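You operate a simulated robot arm through the tools that you are given. There is no shell and no other tool. Be economical: measure what you need, move in short steps, check, and stop when the job is done.

You are at the controls of a simulated robot arm. One attempt, no reset.

## Task
Close the left drawer of the parts bench. Put the black roll on the top of the packing bench away on the second shelf from the bottom of the grey rack. Turn the carton knob to 2. Put the 30 gauge block from the top of the packing bench on top of the green roll there and the 35 gauge block on the pane of the light box. Open the right hopper lid. Any order will do.

Only the result counts: the job must be done as asked and must still hold three seconds after the hand-in. Knocking over, shifting, dropping, spilling or breaking anything else fails it. Lids that push on must go on centred and level and be pressed home; caps that screw on are set level and turned clockwise until they are tight.

## Robot
A 7-joint arm with a fingered hand on a trunk, on a base that drives. Base frame: it is fixed to the floor where the robot stands at the start and does not move with it; the origin is under the middle of the robot, x ahead of it, y to its left, z up; the surface under the hand at the start is at about z = 0.86. Lengths are in m, angles in rad, forces in N, time in s.
With the tool pointing down near the work surface it reaches from about 0.18 to 0.74 m from the robot's upright axis, wherever it stands. Its first joint turns from -2.897 to 2.897 rad. Places, roughly: black roll (8x8x17 cm) [-2.2, -1.3, 0.8]; carton knob [-3.6, -1.2, 1.2]; gauge block [-2, -1.5, 0.75]; green roll (11x10x6 cm) [-1.8, -1.5, 0.8]; left drawer of the parts bench [0.6, -0.2, 0.7]; pane of the light box (12x15 cm) [-0.56, -0.92, 0.84]; right hopper lid [1.3, 3.2, 1]; second shelf of the grey rack [1.6, -0.5, 0.4]. Payload 4 kg.
The TCP is the grasp point between the finger pads, 0.028 m short of the fingertips. In the tool frame z runs along the fingers and y along their closing line. The gripper opens to 0.168 m. The gripper's body begins 0.079 m behind the TCP. The gripper is a hand of 4 fingers: y runs from the thumb to the fingers, the wrist lies at [0, 0, -0.249] in the tool frame, and closing takes about 1.5 s.
Orientation is that of the tool frame in the base frame, as a unit quaternion [x, y, z, w]. With the fingers straight down and closing along the base's y, the tool's x points along the base's -x, its y along +y and its z along -z.

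## Interface
- The arm moves only by the tool nudge_tool. Its argument "steps" is a list of rows, each a list of 3 entries, a list of its own where there are three numbers: the shift along the tool's x, y, z in m, then the turn, a rotation vector about the tool's x, y, z in rad, then the gripper command, from -1 (fully open) to 1 (shut), values between in proportion. In form: [[[dx, dy, dz], [ax, ay, az], fingers], ...]. A call has 1 to 10 rows; each row shifts and turns the commanded pose from where the row before left it, along the tool's axes as they then stand. Rows are played at 5 a second. More than 0.05 m and 0.15 rad between two rows, or a gripper value outside its range, and nothing of the call is played. Where a pose cannot be reached the arm comes as near as it can. A force on the tool above 40 N (or 10 N above the force at the start of the call, whichever is more), or a blocked arm, ends the call early, and 0.2 s more pass. The fingers move at their own pace (about 0.153 m/s each) and stop on an object; they squeeze with about 29 N. The grip force told is the motor's: it shows also when the fingers shut on nothing. Time passes only in rows, and 0.2 s behind the last, so rows that do not move let the fingers close. The reply holds the time, the measured pose of the TCP, the force on the tool along the base axes, the opening and the grip force, in the units named above and with some noise, with the torque about the TCP (base axes, N m) and any sound that the robot's microphone picked up, and new pictures: "pictures" is both (left out), scene, wrist or none.
- Cameras (640 x 400 px; columns grow to the right, rows downward): "scene" is now at [-0.0173, 0.0867, 1.4322]; the picture's right is [-0.94, -0.33, -0.00], its down [-0.24, 0.67, -0.70] and it looks along [0.24, -0.66, -0.71] (base axes); focal length 284 px, centre (320, 200). "wrist" rides on the gripper at [0.06, -0.06, -0.11] in the tool frame; the picture's right is [0.71, 0.71, 0.00], its down [-0.56, 0.56, -0.61] and it looks along [-0.43, 0.43, 0.79] (tool axes); focal length 265 px, centre (320, 200). There is no depth. A picture from a camera that has moved, and an enlarged one, comes with that camera's place and axes in the base frame and with its lens. The place of the scene camera against the robot may be out by one fixed shift of up to 0.018 m in any direction.
- move_column(by): slides the trunk up (or, below 0, down) by that many m; the arm and the scene camera ride with it, the base frame stays. It gives what a move gives, with no picture.
- roll_base(legs): drives the robot by 1 to 6 legs, each [ahead, turn to the left] in m and rad, along the robot's own axes; the way and the turn of a leg run together, so that a leg with both is an arc; at most 1.5 m and 3.142 rad a leg. The arm and the cameras ride along, it lands a little off, and it stops where it bumps. It gives what a move gives, and a new picture of the scene camera.
- grasp_type(shape): the hand has 4 fingers and takes this shape, open, in about a second: jaw (thumb against the fingers, like two jaws); tri (thumb and two fingers); tip (a fingertip pinch); poke (one finger out to press); point (the index stretched); flat (the hand flat); cup (the hand cupped); fist (a fist). The gripper value then closes the fingers along that shape, each until it touches; the sizes above hold for jaw. It gives what a move gives, with no picture.
- pan_tilt(pan, tilt): turns the head with the scene camera to pan (to the left, within 2.705 rad either way) and tilt (down, from -0.506 to 1.204), counted from straight ahead of the robot. It gives what a move gives, and a new picture of the scene camera.
- inspect(camera, box): a new picture of the part [left, top, right, bottom] of that camera's present view, enlarged. No time passes.
- finish_job(): hands the job in; it is judged then, once.

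Work in short steps. Places have to be worked out from the pictures, the camera data and where the tool is seen: move nearer, look again, correct. Check each grasp and each placing, and mend what went wrong. You have 165 turns and 260 pictures in all, those below and enlarged ones among them. Open the gripper and draw the arm clear of the work before you hand the job in, unless the task says otherwise; then end with one line.

The tools are called after "Request:" as name(argument=value, ...) on one line, values as JSON. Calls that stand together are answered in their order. nudge_tool: Moves the arm, as the interface text tells. Its arguments: {"type":"object","properties":{"steps":{"type":"array"},"pictures":{"type":"string","enum":["both","scene","wrist","none"]}},"required":["steps"]} The other tools are called the same way: move_column (by) slides the trunk up or down; grasp_type (shape) gives the hand a shape; roll_base (legs) drives the base; pan_tilt (pan, tilt) turns the head that bears the scene camera; inspect (camera, box) takes an enlarged picture of a part of a camera's view; finish_job () hands the job in.

At the start:

```text
time_s: 0.0
position: [0.078, -0.4424, 1.0153]
ee_rot: [0.0, 1.0, 0.0, 0.0]
force: [0.4, -0.3, -0.6]
ft_torque: [0.0, 0.0, 0.02]
grip_width: 0.168
grasp_force: 0.1
shape: jaw
trunk travel left (down, up): [-0.45, 0.14]
robot x, y, heading: [0.0002, -0.0033, -0.003]
head pan, tilt: [-1.229, 0.789]
```

scene: 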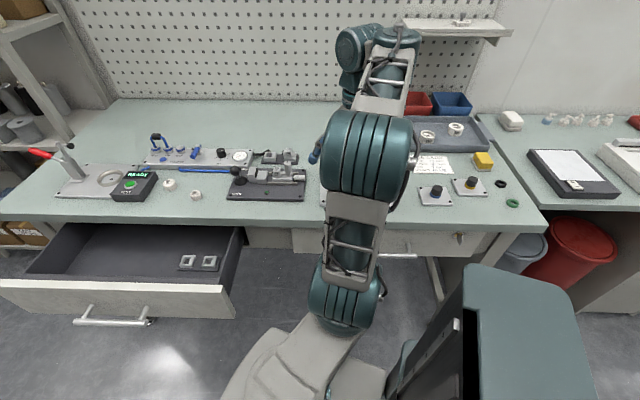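
wrist: 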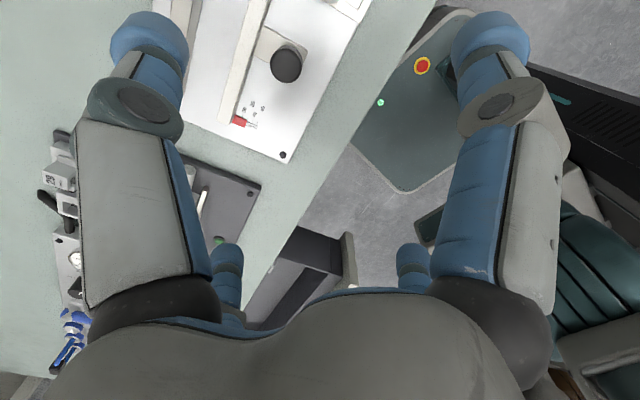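

I'll look around first, to map the obstacles before driving.

Request:
pan_tilt(pan=-0.2, tilt=0.5)

Request:
pan_tilt(pan=1.3, tilt=0.4)

Request:
pan_tilt(pan=2.65, tilt=0.4)

Request:
pan_tilt(pan=-2.4, tilt=0.4)

```text
time_s: 1.3
position: [0.077, -0.4419, 1.0155]
ee_rot: [0.0, 1.0, 0.0, 0.0]
force: [0.5, -0.4, 0.6]
ft_torque: [-0.03, -0.03, 0.01]
grip_width: 0.1682
grasp_force: 0.1
shape: jaw
trunk travel left (down, up): [-0.45, 0.14]
robot x, y, heading: [0.0018, 0.0002, -0.0]
head pan, tilt: [-0.201, 0.499]
camera scene: at [0.0447, 0.145, 1.4573], right [-0.2, -0.98, 0.0], down [-0.47, 0.1, -0.88], along [0.86, -0.18, -0.48], focal length 284 px, centre (320, 200)
```

scene: 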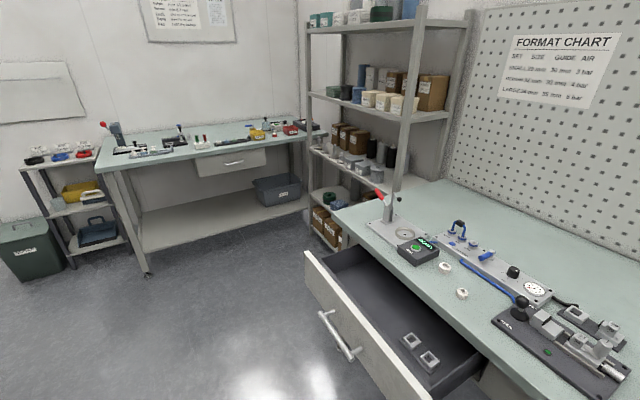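

```text
time_s: 2.9
position: [0.0775, -0.4433, 1.0155]
ee_rot: [0.0, 1.0, -0.001, 0.0]
force: [0.1, 1.1, 0.7]
ft_torque: [0.0, 0.01, -0.01]
grip_width: 0.168
grasp_force: 0.0
shape: jaw
trunk travel left (down, up): [-0.45, 0.14]
robot x, y, heading: [0.0013, 0.002, -0.007]
head pan, tilt: [1.3, 0.4]
camera scene: at [-0.0197, 0.2524, 1.4664], right [0.96, -0.27, 0.0], down [-0.1, -0.37, -0.92], along [0.25, 0.89, -0.39], focal length 284 px, centre (320, 200)
```

scene: 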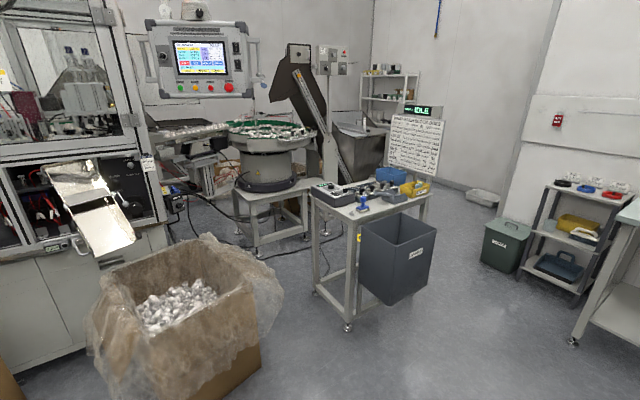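

```text
time_s: 4.4
position: [0.0782, -0.4427, 1.0168]
ee_rot: [0.0, 1.0, 0.0, 0.0]
force: [-0.1, 0.0, -0.4]
ft_torque: [-0.02, 0.01, -0.04]
grip_width: 0.1678
grasp_force: 0.1
shape: jaw
trunk travel left (down, up): [-0.45, 0.14]
robot x, y, heading: [0.0031, 0.0021, 0.001]
head pan, tilt: [2.649, 0.4]
camera scene: at [-0.1261, 0.207, 1.4664], right [0.47, 0.88, 0.0], down [0.34, -0.18, -0.92], along [-0.81, 0.44, -0.39], focal length 284 px, centre (320, 200)
```

scene: 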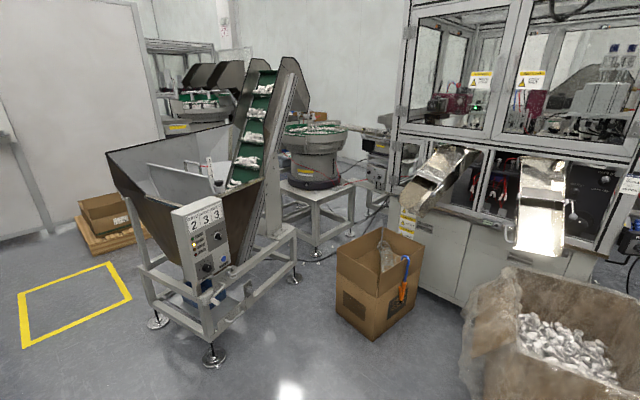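

```text
time_s: 8.4
position: [0.0776, -0.4423, 1.0158]
ee_rot: [0.0, 1.0, 0.001, 0.0]
force: [0.1, 0.4, -0.3]
ft_torque: [-0.02, -0.02, 0.05]
grip_width: 0.1681
grasp_force: 0.0
shape: jaw
trunk travel left (down, up): [-0.45, 0.14]
robot x, y, heading: [0.0024, -0.0018, 0.0]
head pan, tilt: [-2.4, 0.4]
camera scene: at [-0.1128, 0.1006, 1.4664], right [-0.68, 0.74, 0.0], down [0.29, 0.26, -0.92], along [-0.68, -0.62, -0.39], focal length 284 px, centre (320, 200)
```

scene: 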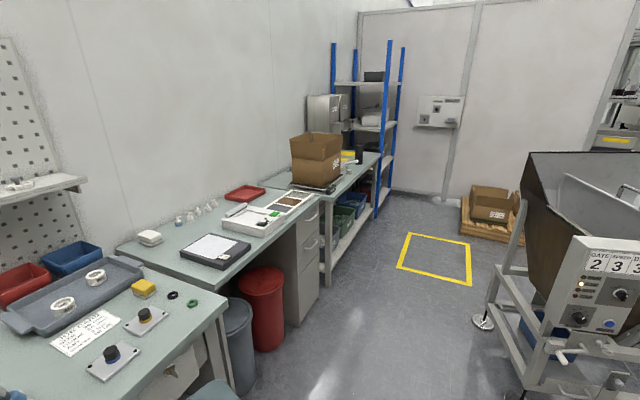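

The drawer front stands at about y≈-0.03, with the handle near [0.58, -0.01, 0.70]. I'll drive round to stand in front of it at about (0.57, 0.72) with heading 0, so the arm still points toward -y.

Request:
roll_base(legs=[[0, 0.9], [0.9, 0], [0, -0.9]])

Request:
pan_tilt(pan=-1.4, tilt=0.8)

```text
time_s: 17.9
position: [0.6415, 0.2812, 1.0152]
ee_rot: [-0.002, 1.0, 0.0, 0.0]
force: [-0.2, 0.3, -0.2]
ft_torque: [-0.01, 0.0, -0.01]
grip_width: 0.1681
grasp_force: 0.0
shape: jaw
trunk travel left (down, up): [-0.45, 0.14]
robot x, y, heading: [0.5596, 0.7198, -0.003]
head pan, tilt: [-2.4, 0.4]
camera scene: at [0.4483, 0.8231, 1.4664], right [-0.68, 0.73, 0.0], down [0.29, 0.26, -0.92], along [-0.68, -0.62, -0.39], focal length 284 px, centre (320, 200)
```

scene: 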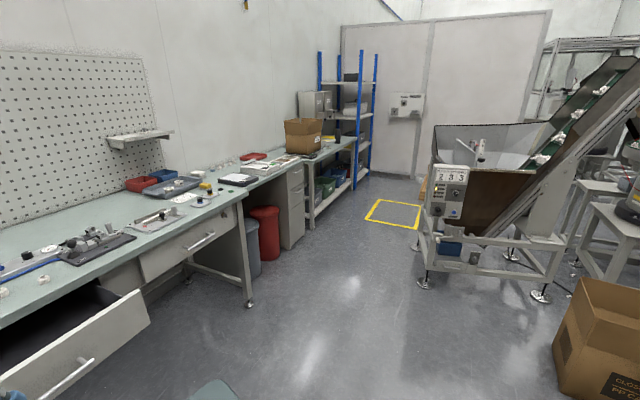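

```text
time_s: 19.1
position: [0.6413, 0.282, 1.0155]
ee_rot: [-0.001, 1.0, -0.001, 0.0]
force: [-0.2, 0.4, 0.2]
ft_torque: [-0.02, 0.02, -0.02]
grip_width: 0.1677
grasp_force: 0.1
shape: jaw
trunk travel left (down, up): [-0.45, 0.14]
robot x, y, heading: [0.5591, 0.7232, 0.005]
head pan, tilt: [-1.4, 0.799]
camera scene: at [0.5305, 0.8065, 1.4314], right [-0.98, -0.17, 0.0], down [-0.12, 0.71, -0.7], along [0.12, -0.69, -0.72], focal length 284 px, centre (320, 200)
```

scene: 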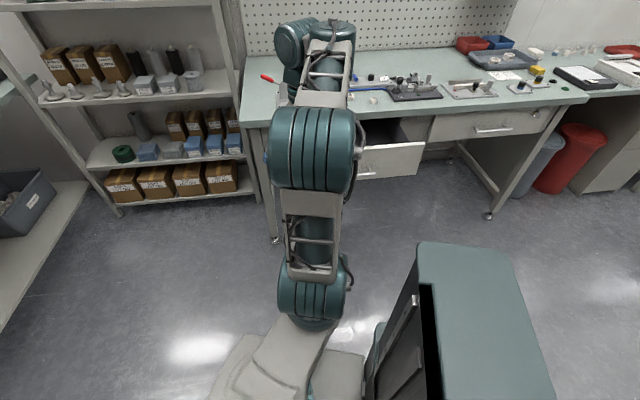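

Robot stands well. I'll rotate the tool horizontal toward -y above and in front of the drawer, with the hand as a fist.

Request:
grasp_type(shape="fist")

Request:
nudge_tool(steps=[[[0.02, -0.045, 0], [0, 0, 0], 1], [[0.02, -0.045, 0], [0, 0, 0], 1], [[0.02, -0.045, 0], [0.15, 0, 0], 1], [[0, 0, 0], [0.15, 0, 0], 1], [[0, 0, 0], [0.15, 0, 0], 1], [[0, 0, 0], [0.15, 0, 0], 1], [[0, 0, 0], [0.15, 0, 0], 1], [[0, 0, 0], [0.15, 0, 0], 1], [[0, 0, 0], [0.15, 0, 0], 1], [[0, 0, 0], [0.15, 0, 0], 1]], pictures="none")

Request:
nudge_tool(steps=[[[0, 0, 0], [0.15, 0, 0], 1], [[0, 0, 0], [0.15, 0, 0], 1], [[0, 0, 0], [0.07, 0, 0], 1], [[0, 0, 0], [0, 0, 0], 1]], pictures="both")

```text
time_s: 20.0
position: [0.6415, 0.2815, 1.0161]
ee_rot: [-0.002, 1.0, -0.001, 0.0]
force: [-0.6, 0.5, -0.3]
ft_torque: [-0.01, -0.02, 0.02]
grip_width: 0.0
grasp_force: 0.1
shape: fist
trunk travel left (down, up): [-0.45, 0.14]
robot x, y, heading: [0.5562, 0.7227, 0.002]
head pan, tilt: [-1.4, 0.799]
```

```text
time_s: 21.3
position: [0.6003, 0.0967, 1.0233]
ee_rot: [0.015, 0.972, -0.233, -0.006]
force: [-0.3, 1.1, 0.9]
ft_torque: [0.01, 0.01, 0.0]
grip_width: 0.0
grasp_force: 0.1
shape: fist
out of reach, approached as far as the arm can: row 6
trunk travel left (down, up): [-0.45, 0.14]
robot x, y, heading: [0.5626, 0.7227, 0.009]
head pan, tilt: [-1.4, 0.799]
stopped in row 6: the arm was blocked; the commanded pose is now the measured one
```

```text
time_s: 21.8
position: [0.604, 0.0768, 1.0319]
ee_rot: [0.026, 0.959, -0.283, -0.009]
force: [0.5, -0.2, -0.4]
ft_torque: [0.05, 0.02, -0.02]
grip_width: 0.0
grasp_force: 0.0
shape: fist
out of reach, approached as far as the arm can: row 1, 2
trunk travel left (down, up): [-0.45, 0.14]
robot x, y, heading: [0.5597, 0.7274, 0.006]
head pan, tilt: [-1.4, 0.799]
stopped in row 2: the arm was blocked; the commanded pose is now the measured one
camera scene: at [0.5382, 0.8063, 1.4333], right [-0.98, -0.17, 0.01], down [-0.13, 0.71, -0.7], along [0.12, -0.69, -0.72], focal length 284 px, centre (320, 200)
camera wrist: at [0.543, 0.089, 1.1566], right [-0.67, 0.63, -0.38], down [0.6, 0.77, 0.21], along [0.43, -0.09, -0.9], focal length 265 px, centre (320, 200)
```

scene: 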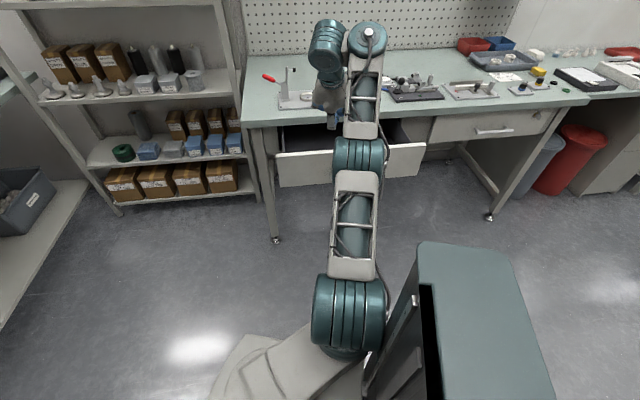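
wrist: 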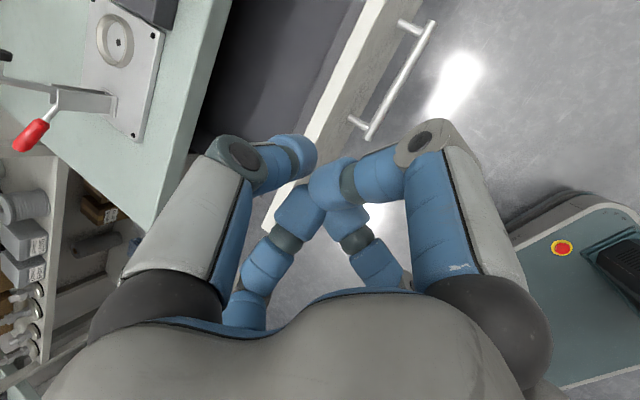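

The bench is turned: its edge runs about 17° to the base x axis and the drawer is only ~15 cm out. Horizontal isn't reachable so near, so I'll straighten the tool, retract it and yaw it 90° (thin side leading). Then I'll drive closer, onto the drawer's own axis.

Request:
grasp_type(shape="jaw")

Request:
nudge_tool(steps=[[[0, 0, -0.02], [-0.14, 0, 0], 1], [[0, 0.03, 0], [-0.14, 0, 0], 1], [[0, 0.04, 0], [-0.14, 0, 0], 1], [[0, 0.04, 0], [-0.14, 0, 0], 1], [[0, 0.04, 0], [0, 0, 0.15], 1], [[0, 0.04, 0], [0, 0, 0], 1], [[0, 0, 0], [0, 0, 0.15], 1], [[0, 0, 0], [0, 0, 0.15], 1], [[0, 0, 0], [0, 0, 0.15], 1], [[0, 0, 0], [0, 0, 0.15], 1]], pictures="none")

Request:
nudge_tool(steps=[[[0, 0, 0], [0, 0, 0.15], 1], [[0, 0, 0], [0, 0, 0.15], 1], [[0, 0, 0], [0, 0, 0.15], 1], [[0, 0, 0], [0, 0, 0.15], 1], [[0, 0, 0], [0, 0, 0.15], 1], [[0, 0, 0], [0, 0, 0.07], 1]], pictures="none")

```text
time_s: 22.6
position: [0.603, 0.0758, 1.0283]
ee_rot: [0.026, 0.959, -0.281, -0.009]
force: [0.2, -1.4, -1.0]
ft_torque: [0.0, 0.02, -0.01]
grip_width: 0.1677
grasp_force: 0.0
shape: jaw
trunk travel left (down, up): [-0.45, 0.14]
robot x, y, heading: [0.5647, 0.7231, 0.01]
head pan, tilt: [-1.4, 0.799]
```

```text
time_s: 24.9
position: [0.6148, 0.2622, 1.0143]
ee_rot: [0.393, 0.92, -0.006, 0.003]
force: [-0.1, -0.3, 0.0]
ft_torque: [0.03, 0.02, 0.01]
grip_width: 0.0
grasp_force: 29.7
shape: jaw
out of reach, approached as far as the arm can: row 4
trunk travel left (down, up): [-0.45, 0.14]
robot x, y, heading: [0.5602, 0.721, 0.006]
head pan, tilt: [-1.4, 0.799]
```

```text
time_s: 26.2
position: [0.6149, 0.2611, 1.0155]
ee_rot: [0.728, 0.686, -0.004, 0.005]
force: [-0.1, 0.1, -0.6]
ft_torque: [-0.01, 0.0, -0.01]
grip_width: 0.0002
grasp_force: 29.0
shape: jaw
trunk travel left (down, up): [-0.45, 0.14]
robot x, y, heading: [0.5628, 0.7245, 0.007]
head pan, tilt: [-1.4, 0.799]
```

Now drive nearer onto the drawer axis, to about (0.43, 0.41) with heading 0.28.

Request:
roll_base(legs=[[0, 1.18], [-0.343, 0], [0, -0.9]])

Request:
pan_tilt(pan=-1.1, tilt=0.95)

```text
time_s: 33.8
position: [0.5979, -0.0302, 1.0153]
ee_rot: [0.63, 0.777, -0.003, 0.005]
force: [0.3, -0.1, -0.7]
ft_torque: [0.02, 0.04, 0.01]
grip_width: 0.0002
grasp_force: 28.9
shape: jaw
trunk travel left (down, up): [-0.45, 0.14]
robot x, y, heading: [0.4252, 0.4028, 0.267]
head pan, tilt: [-1.4, 0.799]
camera scene: at [0.3756, 0.4703, 1.4313], right [-0.9, -0.43, 0.0], down [-0.31, 0.65, -0.7], along [0.3, -0.63, -0.72], focal length 284 px, centre (320, 200)
```

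scene: 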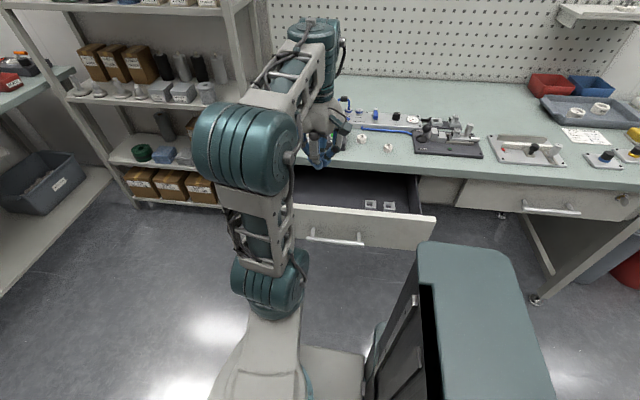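

```text
time_s: 34.5
position: [0.5972, -0.0292, 1.0151]
ee_rot: [0.63, 0.777, -0.004, 0.005]
force: [1.5, -0.1, -0.3]
ft_torque: [0.0, -0.03, 0.03]
grip_width: 0.0001
grasp_force: 29.3
shape: jaw
trunk travel left (down, up): [-0.45, 0.14]
robot x, y, heading: [0.4236, 0.3999, 0.271]
head pan, tilt: [-1.1, 0.949]
camera scene: at [0.3904, 0.4897, 1.4198], right [-0.74, -0.67, 0.0], down [-0.55, 0.6, -0.58], along [0.39, -0.43, -0.81], focal length 284 px, centre (320, 200)
```

scene: 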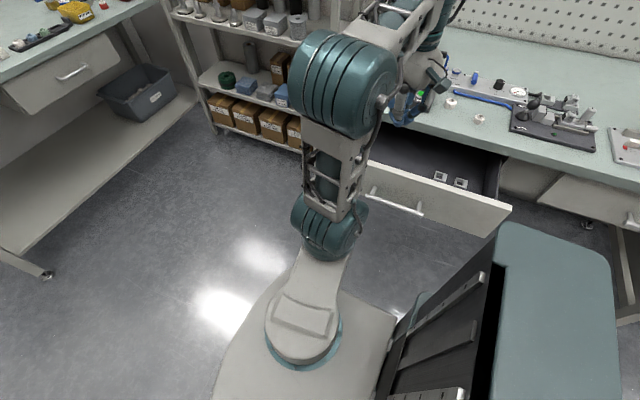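

Now back the tool off from the drawer front and lower the trunk so the fingers come down in front of the handle.

Request:
nudge_tool(steps=[[[0.04, 0.0, 0], [0, 0, 0], 1], [[0.04, 0, 0], [0, 0, 0], 1], [[0.04, 0, 0], [0, 0, 0], 1], [[0.02, 0, 0], [0, 0, 0], 1]], pictures="none")

Request:
move_column(by=-0.31)

Request:
nudge_tool(steps=[[[0, 0, 0], [0, 0, 0], 1]], pictures="both")

```text
time_s: 35.5
position: [0.5701, 0.1106, 1.0147]
ee_rot: [0.63, 0.777, -0.003, 0.005]
force: [0.1, -0.2, -0.1]
ft_torque: [0.01, -0.02, -0.01]
grip_width: 0.0
grasp_force: 28.9
shape: jaw
trunk travel left (down, up): [-0.45, 0.14]
robot x, y, heading: [0.4255, 0.4056, 0.274]
head pan, tilt: [-1.1, 0.949]
```

```text
time_s: 38.6
position: [0.5696, 0.1094, 0.7044]
ee_rot: [0.63, 0.777, -0.004, 0.005]
force: [-1.8, 0.2, 0.7]
ft_torque: [-0.01, -0.01, 0.02]
grip_width: 0.0
grasp_force: 28.5
shape: jaw
trunk travel left (down, up): [-0.14, 0.45]
robot x, y, heading: [0.4265, 0.4017, 0.269]
head pan, tilt: [-1.1, 0.949]
```

```text
time_s: 39.0
position: [0.5694, 0.1083, 0.7051]
ee_rot: [0.63, 0.777, -0.003, 0.006]
force: [0.1, 0.2, 0.8]
ft_torque: [0.0, 0.01, -0.04]
grip_width: 0.0001
grasp_force: 28.7
shape: jaw
trunk travel left (down, up): [-0.14, 0.45]
robot x, y, heading: [0.4273, 0.4033, 0.273]
head pan, tilt: [-1.1, 0.949]
camera scene: at [0.3904, 0.4898, 1.1098], right [-0.74, -0.68, 0.0], down [-0.55, 0.6, -0.58], along [0.39, -0.43, -0.81], focal length 284 px, centre (320, 200)
camera wrist: at [0.4972, 0.157, 0.8135], right [0.55, 0.84, -0.01], down [0.66, -0.42, 0.62], along [0.52, -0.34, -0.78], focal length 265 px, centre (320, 200)
```

scene: 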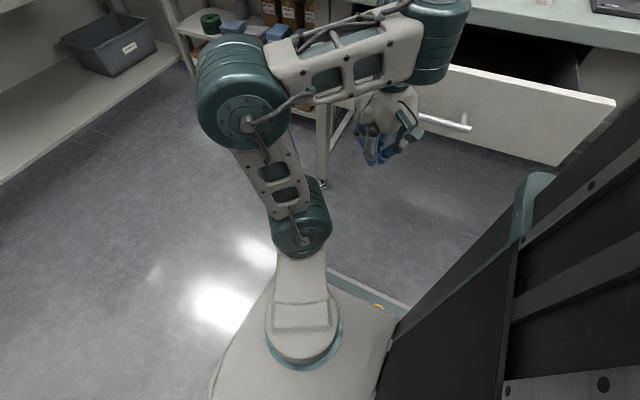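
wrist: 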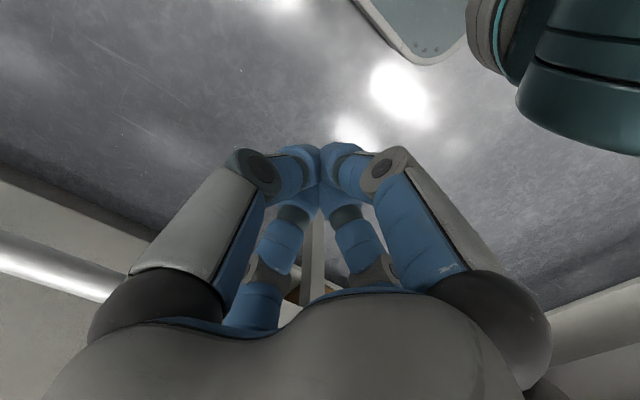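

The fingers are down in front of the handle (its right end is near (0.49, -0.09)). I'll shift a bit and push along the drawer's axis.

Request:
nudge_tool(steps=[[[0, -0.03, 0], [0, 0, 0], 1], [[-0.035, 0.003, 0], [0, 0, 0], 1], [[-0.035, 0.003, 0], [0, 0, 0], 1], [[-0.03, 0.003, 0], [0, 0, 0], 1], [[-0.03, 0.003, 0], [0, 0, 0], 1], [[-0.03, 0.003, 0], [0, 0, 0], 1], [[-0.03, 0.003, 0], [0, 0, 0], 1]], pictures="both")

```text
time_s: 40.6
position: [0.5988, -0.0808, 0.7052]
ee_rot: [0.63, 0.776, -0.005, 0.005]
force: [0.4, -0.3, 0.4]
ft_torque: [-0.02, 0.09, 0.02]
grip_width: 0.0
grasp_force: 29.1
shape: jaw
trunk travel left (down, up): [-0.14, 0.45]
robot x, y, heading: [0.4271, 0.402, 0.272]
head pan, tilt: [-1.1, 0.949]
camera scene: at [0.3912, 0.4903, 1.1098], right [-0.74, -0.68, 0.0], down [-0.55, 0.6, -0.58], along [0.39, -0.43, -0.81], focal length 284 px, centre (320, 200)
camera wrist: at [0.5265, -0.0323, 0.8149], right [0.55, 0.84, -0.01], down [0.66, -0.42, 0.62], along [0.52, -0.35, -0.78], focal length 265 px, centre (320, 200)
```

scene: 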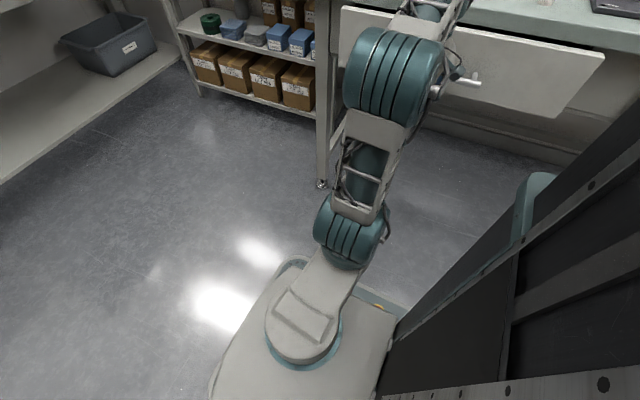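
wrist: 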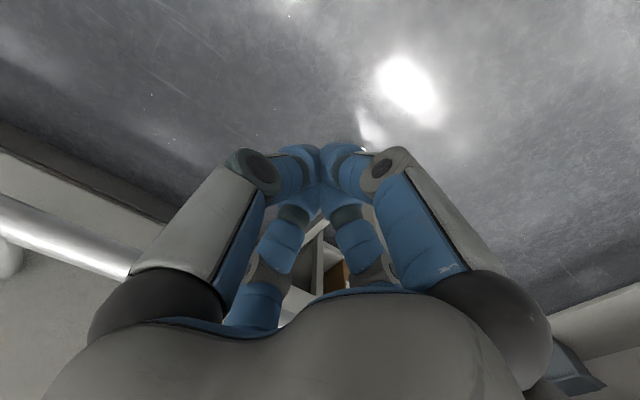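

The drawer is moving in; keep pushing until it stops.

Request:
nudge_tool(steps=[[[-0.025, 0.002, 0], [0, 0, 0], 1], [[-0.025, 0.002, 0], [0, 0, 0], 1], [[-0.025, 0.002, 0], [0, 0, 0], 1], [[-0.025, 0.002, 0], [0, 0, 0], 1], [[-0.025, 0.002, 0], [0, 0, 0], 1], [[-0.025, 0.002, 0], [0, 0, 0], 1]], pictures="scene")

```text
time_s: 41.4
position: [0.6144, -0.1383, 0.7088]
ee_rot: [0.631, 0.776, 0.006, -0.006]
force: [-8.4, 26.7, 8.7]
ft_torque: [-1.11, -0.28, -0.09]
grip_width: 0.0
grasp_force: 29.1
shape: jaw
trunk travel left (down, up): [-0.14, 0.45]
robot x, y, heading: [0.4256, 0.4028, 0.272]
head pan, tilt: [-1.1, 0.949]
stopped in row 3: the force on the tool passed its limit at 58 N (the readings are from after the stop); the commanded pose is now the measured one
camera scene: at [0.3896, 0.4922, 1.1097], right [-0.74, -0.68, 0.0], down [-0.55, 0.6, -0.58], along [0.39, -0.43, -0.81], focal length 284 px, centre (320, 200)
```

scene: 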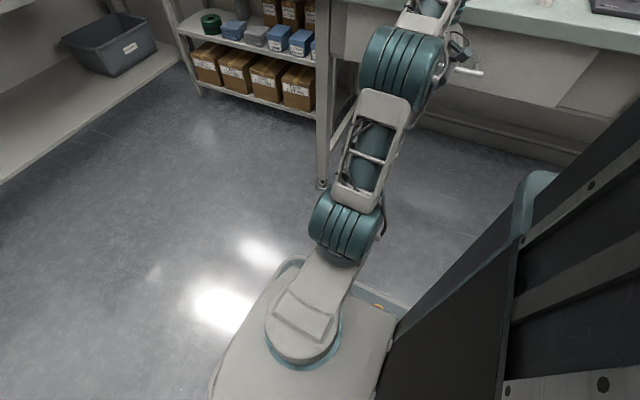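

The drawer looks shut. Back off, raise the trunk and check from above.

Request:
nudge_tool(steps=[[[0.04, 0, 0], [0, 0, 0], 1], [[0.04, 0, 0], [0, 0, 0], 1], [[0.04, 0, 0], [0, 0, 0], 1], [[0.04, 0, 0], [0, 0, 0], 1], [[0.04, 0, 0], [0, 0, 0], 1]], pictures="none")

Request:
move_column(by=0.38)

Request:
pan_tilt(pan=-1.5, tilt=0.8)

```text
time_s: 42.6
position: [0.5761, 0.055, 0.7101]
ee_rot: [0.63, 0.776, 0.005, -0.004]
force: [-0.3, 0.3, -1.0]
ft_torque: [0.04, -0.03, 0.02]
grip_width: 0.0
grasp_force: 28.9
shape: jaw
trunk travel left (down, up): [-0.14, 0.45]
robot x, y, heading: [0.4265, 0.4044, 0.273]
head pan, tilt: [-1.1, 0.949]
```

```text
time_s: 46.3
position: [0.5759, 0.0549, 1.0894]
ee_rot: [0.631, 0.776, 0.004, -0.004]
force: [0.8, 0.1, 0.0]
ft_torque: [-0.01, 0.02, 0.02]
grip_width: 0.0
grasp_force: 29.1
shape: jaw
trunk travel left (down, up): [-0.52, 0.07]
robot x, y, heading: [0.428, 0.4033, 0.272]
head pan, tilt: [-1.1, 0.949]
```

```text
time_s: 47.2
position: [0.5761, 0.0549, 1.0895]
ee_rot: [0.631, 0.776, 0.004, -0.004]
force: [0.4, -0.1, 0.8]
ft_torque: [0.0, -0.01, 0.0]
grip_width: 0.0002
grasp_force: 28.9
shape: jaw
trunk travel left (down, up): [-0.52, 0.07]
robot x, y, heading: [0.4241, 0.3989, 0.271]
head pan, tilt: [-1.499, 0.799]
camera scene: at [0.3683, 0.4675, 1.5013], right [-0.94, -0.34, 0.0], down [-0.24, 0.68, -0.7], along [0.23, -0.66, -0.72], focal length 284 px, centre (320, 200)
```

scene: 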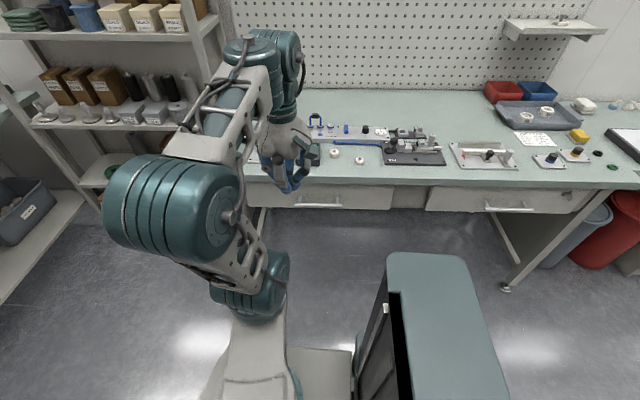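

Drawer closed, flush with the right one. Next I'll look toward the hopper and the route to it.

Request:
pan_tilt(pan=0.95, tilt=0.35)

Request:
inspect(camera="scene", box=[180, 40, 480, 230])

```text
time_s: 49.4
position: [0.5751, 0.0548, 1.0907]
ee_rot: [0.631, 0.776, 0.006, -0.005]
force: [0.2, -0.4, -0.8]
ft_torque: [0.01, 0.01, 0.02]
grip_width: 0.0002
grasp_force: 29.5
shape: jaw
trunk travel left (down, up): [-0.52, 0.07]
robot x, y, heading: [0.4221, 0.4045, 0.268]
head pan, tilt: [0.949, 0.351]
camera scene: at [0.3732, 0.6309, 1.541], right [0.94, -0.34, 0.0], down [-0.12, -0.32, -0.94], along [0.32, 0.88, -0.34], focal length 284 px, centre (320, 200)
```

scene: 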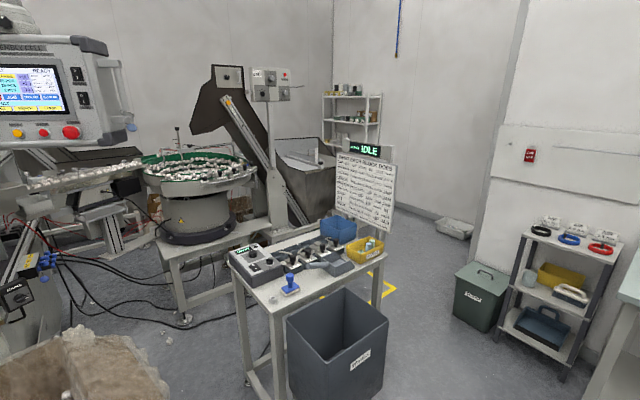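

```text
2.11 times, centred on (330, 135) of scene
camera zoom: at [0.3732, 0.6309, 1.541], right [0.94, -0.34, 0.0], down [-0.12, -0.32, -0.94], along [0.32, 0.88, -0.34], focal length 598 px, centre (299, 337)
```

zoom: 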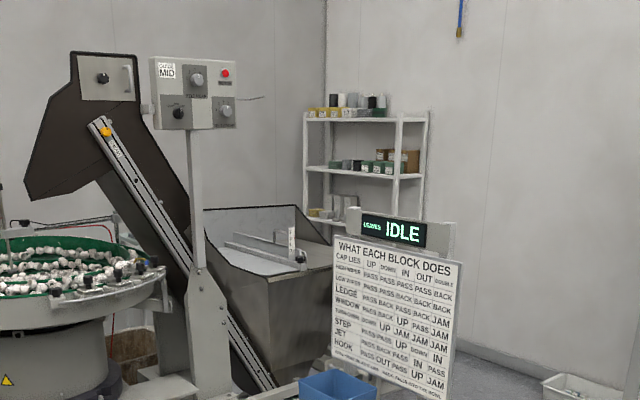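

The hopper is the steel tank beyond the small sorter table; there's a corridor at x≈1.5 between the table and the green bin. First I'll swing the arm to straight ahead of the robot.

Request:
nudge_tool(steps=[[[0.003, 0.049, 0], [0, 0, -0.13], 1], [[0.003, 0.049, 0], [0, 0, -0.13], 1], [[0.003, 0.049, 0], [0, 0, -0.13], 1], [[0.003, 0.049, 0], [0, 0, -0.13], 1], [[0.003, 0.049, 0], [0, 0, -0.13], 1], [[0.003, 0.049, 0], [0, 0, -0.13], 1], [[0.003, 0.049, 0], [0, 0, -0.13], 1], [[0.003, 0.049, 0], [0, 0, -0.13], 1], [[0.003, 0.049, 0], [0, 0, -0.13], 1], [[0.003, 0.049, 0], [0, 0, -0.13], 1]], pictures="none")

Request:
nudge_tool(steps=[[[0.003, 0.049, 0], [0, 0, -0.13], 1], [[0.003, 0.049, 0], [0, 0, -0.13], 1]], pictures="none")

Request:
pan_tilt(pan=0.4, tilt=0.8)

```text
time_s: 51.6
position: [0.8771, 0.3998, 1.097]
ee_rot: [0.031, 0.999, 0.006, -0.001]
force: [-0.3, 0.0, -0.9]
ft_torque: [-0.01, -0.02, -0.02]
grip_width: 0.0002
grasp_force: 28.8
shape: jaw
trunk travel left (down, up): [-0.52, 0.07]
robot x, y, heading: [0.4259, 0.4062, 0.266]
head pan, tilt: [0.949, 0.351]
```

```text
time_s: 52.2
position: [0.8729, 0.4977, 1.0943]
ee_rot: [-0.099, 0.995, 0.005, 0.0]
force: [1.2, -0.2, -0.2]
ft_torque: [0.0, -0.01, -0.01]
grip_width: 0.0001
grasp_force: 28.8
shape: jaw
trunk travel left (down, up): [-0.52, 0.07]
robot x, y, heading: [0.4224, 0.4026, 0.269]
head pan, tilt: [0.949, 0.351]
```

```text
time_s: 53.2
position: [0.872, 0.4954, 1.0939]
ee_rot: [-0.098, 0.995, 0.006, 0.001]
force: [0.3, 0.3, 0.0]
ft_torque: [0.01, 0.01, 0.0]
grip_width: 0.0
grasp_force: 28.8
shape: jaw
trunk travel left (down, up): [-0.52, 0.07]
robot x, y, heading: [0.4308, 0.3993, 0.271]
head pan, tilt: [0.4, 0.799]
camera scene: at [0.4045, 0.5938, 1.5014], right [0.62, -0.78, 0.0], down [-0.56, -0.45, -0.7], along [0.55, 0.43, -0.72], focal length 284 px, centre (320, 200)
```

scene: 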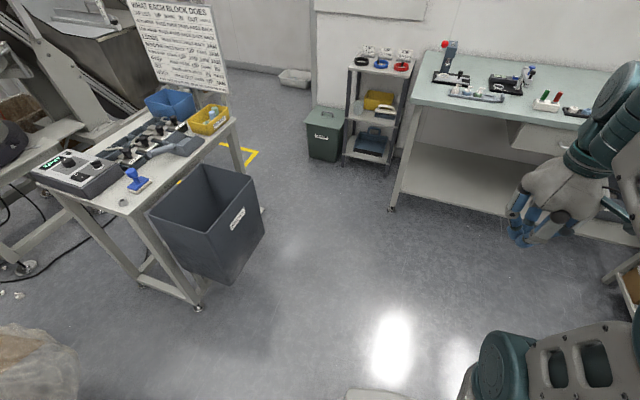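

Checking my own footprint to see whether I fit through the gap.

Request:
pan_tilt(pan=0.3, tilt=1.2)

Request:
pan_tilt(pan=1.6, tilt=1.2)

```text
time_s: 54.0
position: [0.8731, 0.4966, 1.0949]
ee_rot: [-0.098, 0.995, 0.007, 0.0]
force: [0.6, 0.6, 0.3]
ft_torque: [0.03, 0.01, -0.01]
grip_width: 0.0
grasp_force: 29.3
shape: jaw
trunk travel left (down, up): [-0.52, 0.07]
robot x, y, heading: [0.4257, 0.4006, 0.274]
head pan, tilt: [0.3, 1.201]
camera scene: at [0.3883, 0.5739, 1.4736], right [0.54, -0.84, 0.0], down [-0.78, -0.5, -0.36], along [0.31, 0.2, -0.93], focal length 284 px, centre (320, 200)
```

scene: 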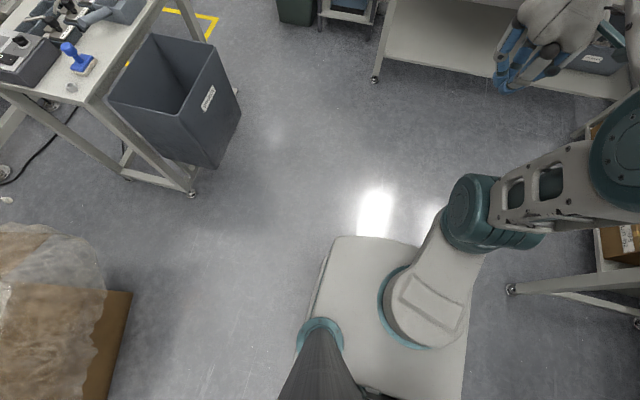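

```text
time_s: 55.5
position: [0.8729, 0.4962, 1.0949]
ee_rot: [-0.098, 0.995, 0.007, 0.0]
force: [-0.9, -0.5, -0.4]
ft_torque: [0.0, 0.01, -0.05]
grip_width: 0.0
grasp_force: 28.5
shape: jaw
trunk travel left (down, up): [-0.52, 0.07]
robot x, y, heading: [0.4258, 0.4031, 0.274]
head pan, tilt: [1.6, 1.201]
camera scene: at [0.3247, 0.597, 1.4736], right [0.96, 0.29, 0.0], down [0.28, -0.89, -0.36], along [-0.11, 0.35, -0.93], focal length 284 px, centre (320, 200)
```

scene: 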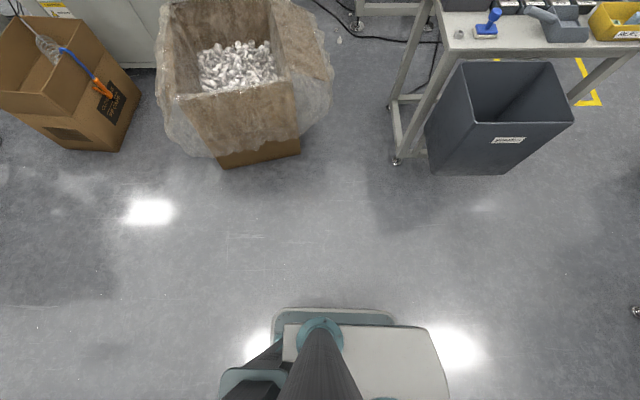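

I estimate a half-width of about 0.25 m, so the ~0.69 m gap is passable. Drive to (1.5, 1.4) first, then look.

Request:
roll_base(legs=[[0, 0.29], [1.03, 0], [0, 0.592], [0.49, 0]])

Request:
pan_tilt(pan=0.25, tilt=0.6)

```text
time_s: 66.0
position: [1.7231, 1.7989, 1.0939]
ee_rot: [-0.513, 0.859, 0.006, -0.003]
force: [-0.1, 0.7, 0.2]
ft_torque: [0.0, 0.01, 0.01]
grip_width: 0.0
grasp_force: 29.5
shape: jaw
trunk travel left (down, up): [-0.52, 0.07]
robot x, y, heading: [1.5152, 1.394, 1.152]
head pan, tilt: [1.6, 1.201]
camera scene: at [1.3035, 1.4276, 1.4736], right [0.38, 0.93, 0.0], down [0.86, -0.35, -0.36], along [-0.34, 0.14, -0.93], focal length 284 px, centre (320, 200)
```

scene: 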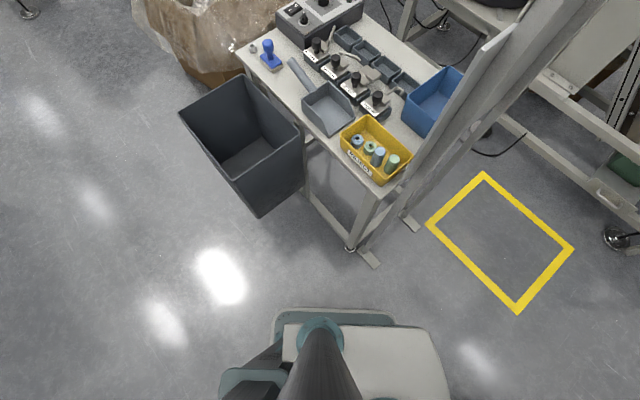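

```text
time_s: 67.5
position: [1.7243, 1.7979, 1.094]
ee_rot: [-0.513, 0.859, 0.006, -0.002]
force: [-0.1, 0.1, 0.6]
ft_torque: [0.02, 0.0, 0.03]
grip_width: 0.0003
grasp_force: 28.7
shape: jaw
trunk travel left (down, up): [-0.52, 0.07]
robot x, y, heading: [1.5126, 1.3938, 1.152]
head pan, tilt: [0.25, 0.6]
camera scene: at [1.37, 1.4932, 1.5182], right [0.99, -0.17, 0.0], down [-0.09, -0.56, -0.82], along [0.14, 0.81, -0.57], focal length 284 px, centre (320, 200)
```

scene: 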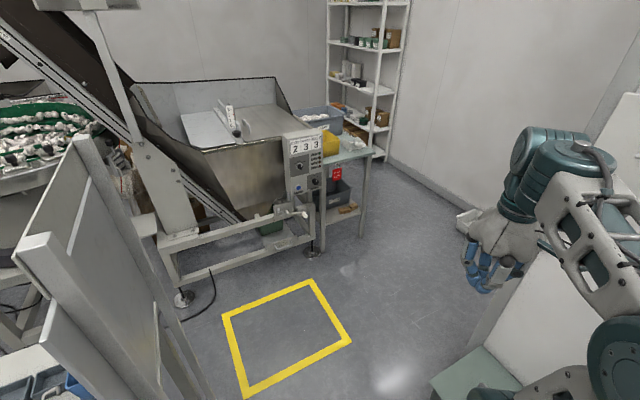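

Request:
inspect(camera="scene", box=[120, 70, 340, 210])

```text
2.86 times, centred on (230, 140) of scene
camera zoom: at [1.37, 1.4932, 1.5182], right [0.99, -0.17, 0.0], down [-0.09, -0.56, -0.82], along [0.14, 0.81, -0.57], focal length 812 px, centre (577, 371)
```

zoom: 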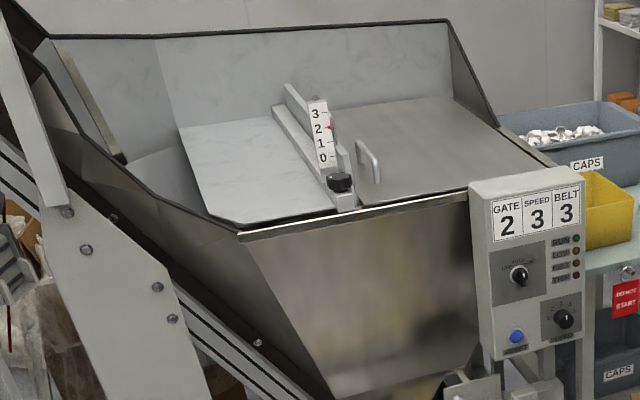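

The right lid is a steel plate with a small U handle at its left edge, hinged on the right. The room is turned by about 17°. Drive up to about (1.45, 2.42) facing the hopper, with the hand raised.

Request:
move_column(by=0.07)

Request:
roll_base(legs=[[0, 0.276], [0.612, 0], [0, 0.486], [0.446, 0], [0, -0.054]])

Request:
pan_tilt(pan=0.1, tilt=0.7)

```text
time_s: 68.5
position: [1.7243, 1.7973, 1.1637]
ee_rot: [-0.513, 0.858, 0.006, -0.002]
force: [0.3, 0.2, 0.7]
ft_torque: [-0.06, -0.03, 0.0]
grip_width: 0.0002
grasp_force: 29.2
shape: jaw
trunk travel left (down, up): [-0.59, 0.0]
robot x, y, heading: [1.5172, 1.3979, 1.148]
head pan, tilt: [0.25, 0.6]
```

```text
time_s: 74.0
position: [1.5181, 2.4447, 1.1647]
ee_rot: [0.762, -0.647, -0.004, 0.005]
force: [0.8, 0.1, -0.6]
ft_torque: [-0.03, 0.01, 0.04]
grip_width: 0.0
grasp_force: 28.6
shape: jaw
trunk travel left (down, up): [-0.59, 0.0]
robot x, y, heading: [1.5976, 1.996, 1.811]
head pan, tilt: [0.25, 0.6]
stopped in leg 3: the robot was blocked; the commanded pose is now the measured one
camera scene: at [1.4284, 1.9777, 1.5883], right [0.88, 0.47, 0.0], down [0.26, -0.5, -0.83], along [-0.39, 0.73, -0.56], focal length 284 px, centre (320, 200)
```

scene: 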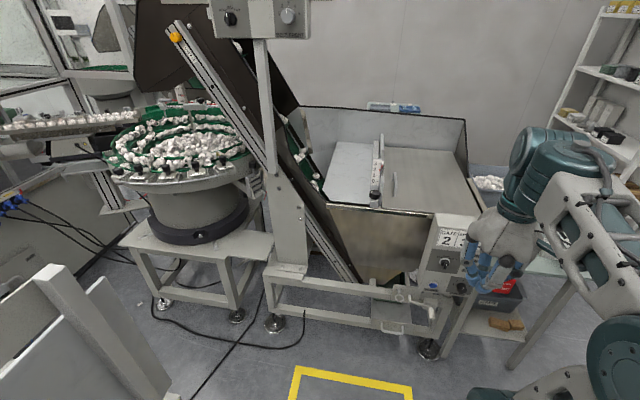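

```text
time_s: 74.8
position: [1.5177, 2.4443, 1.1656]
ee_rot: [0.763, -0.647, -0.005, 0.004]
force: [0.3, 0.6, -0.3]
ft_torque: [0.02, -0.05, -0.03]
grip_width: 0.0
grasp_force: 29.2
shape: jaw
trunk travel left (down, up): [-0.59, 0.0]
robot x, y, heading: [1.5996, 1.9951, 1.807]
head pan, tilt: [0.099, 0.7]
camera scene: at [1.4412, 1.9796, 1.5796], right [0.94, 0.33, 0.0], down [0.21, -0.61, -0.77], along [-0.25, 0.72, -0.64], focal length 284 px, centre (320, 200)
```

scene: 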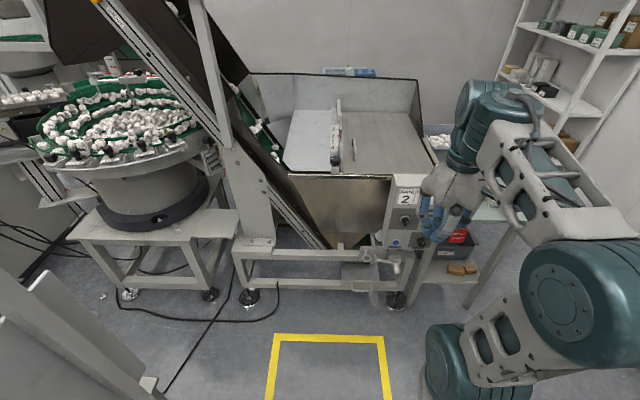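

The turn was blocked; my rear probably touched the green bin. I'll check.

Request:
pan_tilt(pan=-2.2, tilt=0.95)

Request:
pan_tilt(pan=2.3, tilt=0.95)

```text
time_s: 76.9
position: [1.5173, 2.4434, 1.1649]
ee_rot: [0.763, -0.647, -0.005, 0.005]
force: [-1.2, -0.6, -1.0]
ft_torque: [0.02, 0.03, 0.0]
grip_width: 0.0002
grasp_force: 28.9
shape: jaw
trunk travel left (down, up): [-0.59, 0.0]
robot x, y, heading: [1.599, 1.9967, 1.812]
head pan, tilt: [-2.201, 0.949]
camera scene: at [1.5366, 1.8717, 1.5598], right [-0.38, -0.92, 0.0], down [-0.75, 0.31, -0.58], along [0.54, -0.22, -0.81], focal length 284 px, centre (320, 200)
```

scene: 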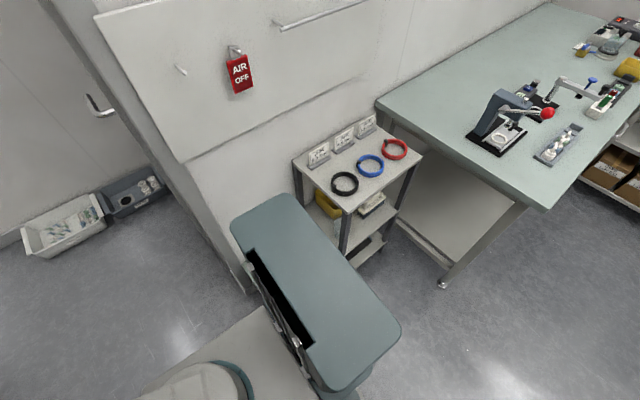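

```text
time_s: 80.5
position: [1.5175, 2.4446, 1.1657]
ee_rot: [0.763, -0.646, -0.005, 0.004]
force: [0.0, -1.1, -1.0]
ft_torque: [0.02, 0.01, -0.02]
grip_width: 0.0
grasp_force: 29.3
shape: jaw
trunk travel left (down, up): [-0.59, 0.0]
robot x, y, heading: [1.6006, 1.9914, 1.805]
head pan, tilt: [2.3, 0.949]
camera scene: at [1.4281, 1.8396, 1.5598], right [-0.82, 0.57, 0.0], down [0.46, 0.67, -0.58], along [-0.33, -0.48, -0.81], focal length 284 px, centre (320, 200)
```

scene: 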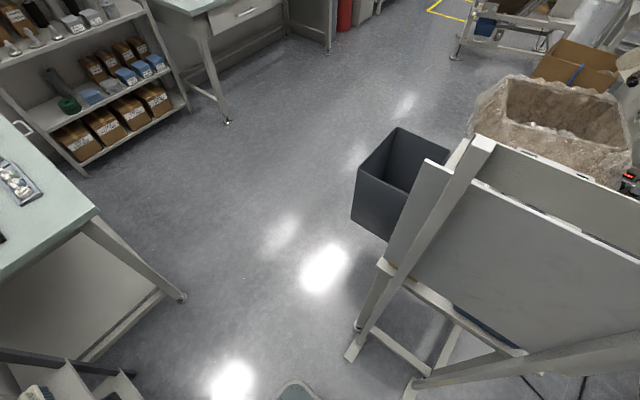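

Just drive forward from here, which takes the rear away from the bin, then check the bin.

Request:
roll_base(legs=[[0.44, 0], [0, 0.05]])

Request:
pan_tilt(pan=-2.3, tilt=0.8)

Request:
pan_tilt(pan=0.2, tilt=0.85)

```text
time_s: 83.5
position: [1.393, 2.8617, 1.1632]
ee_rot: [0.778, -0.628, -0.004, 0.003]
force: [-0.7, 0.1, 0.5]
ft_torque: [0.01, -0.03, 0.04]
grip_width: 0.0001
grasp_force: 28.8
shape: jaw
trunk travel left (down, up): [-0.59, 0.0]
robot x, y, heading: [1.4956, 2.4161, 1.861]
head pan, tilt: [2.3, 0.949]
camera scene: at [1.3334, 2.252, 1.5597], right [-0.85, 0.53, 0.0], down [0.43, 0.69, -0.58], along [-0.31, -0.49, -0.81], focal length 284 px, centre (320, 200)
```

scene: 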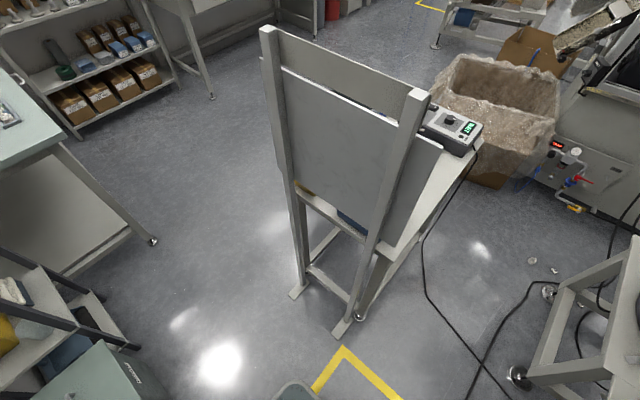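

```text
time_s: 87.2
position: [1.3933, 2.862, 1.1643]
ee_rot: [0.778, -0.628, -0.005, 0.004]
force: [-0.1, 0.3, 0.1]
ft_torque: [0.02, 0.01, -0.01]
grip_width: 0.0
grasp_force: 28.6
shape: jaw
trunk travel left (down, up): [-0.59, 0.0]
robot x, y, heading: [1.4948, 2.4163, 1.861]
head pan, tilt: [-2.3, 0.799]
camera scene: at [1.4451, 2.2795, 1.5713], right [-0.43, -0.9, 0.0], down [-0.65, 0.31, -0.7], along [0.63, -0.3, -0.72], focal length 284 px, centre (320, 200)
```

scene: 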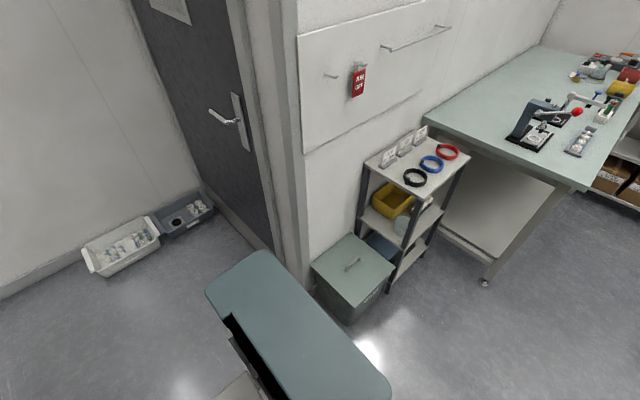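

```text
time_s: 89.5
position: [1.393, 2.8615, 1.1631]
ee_rot: [0.778, -0.628, -0.005, 0.004]
force: [-0.4, 0.6, 0.0]
ft_torque: [-0.01, -0.01, -0.01]
grip_width: 0.0
grasp_force: 28.6
shape: jaw
trunk travel left (down, up): [-0.59, 0.0]
robot x, y, heading: [1.4997, 2.4163, 1.859]
head pan, tilt: [0.201, 0.85]
camera scene: at [1.3355, 2.3831, 1.5673], right [0.88, 0.47, 0.0], down [0.35, -0.66, -0.66], along [-0.31, 0.58, -0.75], focal length 284 px, centre (320, 200)
```

scene: 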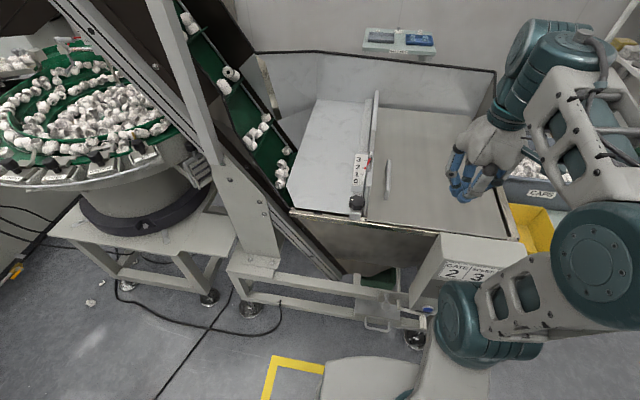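

The bin stands fine. Now zoom on the lid and handle.

Request:
inspect(camera="scene", box=[280, 60, 560, 260])

Request:
inspect(camera="wrist", box=[0, 0, 640, 400])

```text
2.00 times, centred on (420, 160) of scene
camera zoom: at [1.3355, 2.3831, 1.5673], right [0.88, 0.47, 0.0], down [0.35, -0.66, -0.66], along [-0.31, 0.58, -0.75], focal length 568 px, centre (120, 280)
```

zoom: 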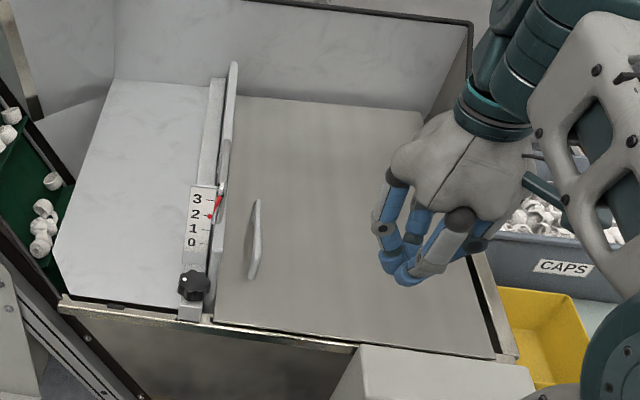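

```text
1.00 times, centred on (320, 200) of wrist (not enlarged: the box is as wide or as high as the picture)
camera zoom: at [1.466, 2.8154, 1.2738], right [-0.54, -0.84, 0.01], down [-0.66, 0.43, 0.62], along [-0.53, 0.33, -0.78], focal length 265 px, centre (320, 200)
```

zoom: 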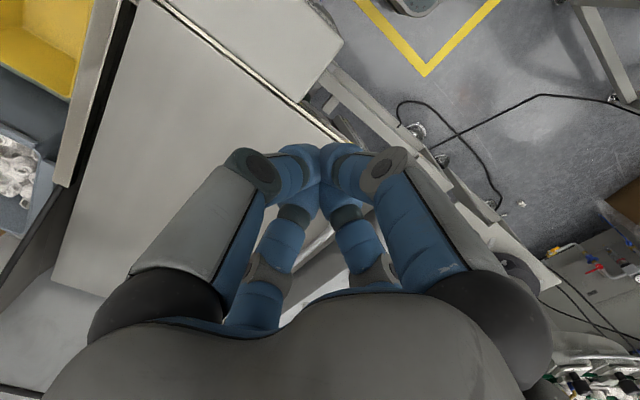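

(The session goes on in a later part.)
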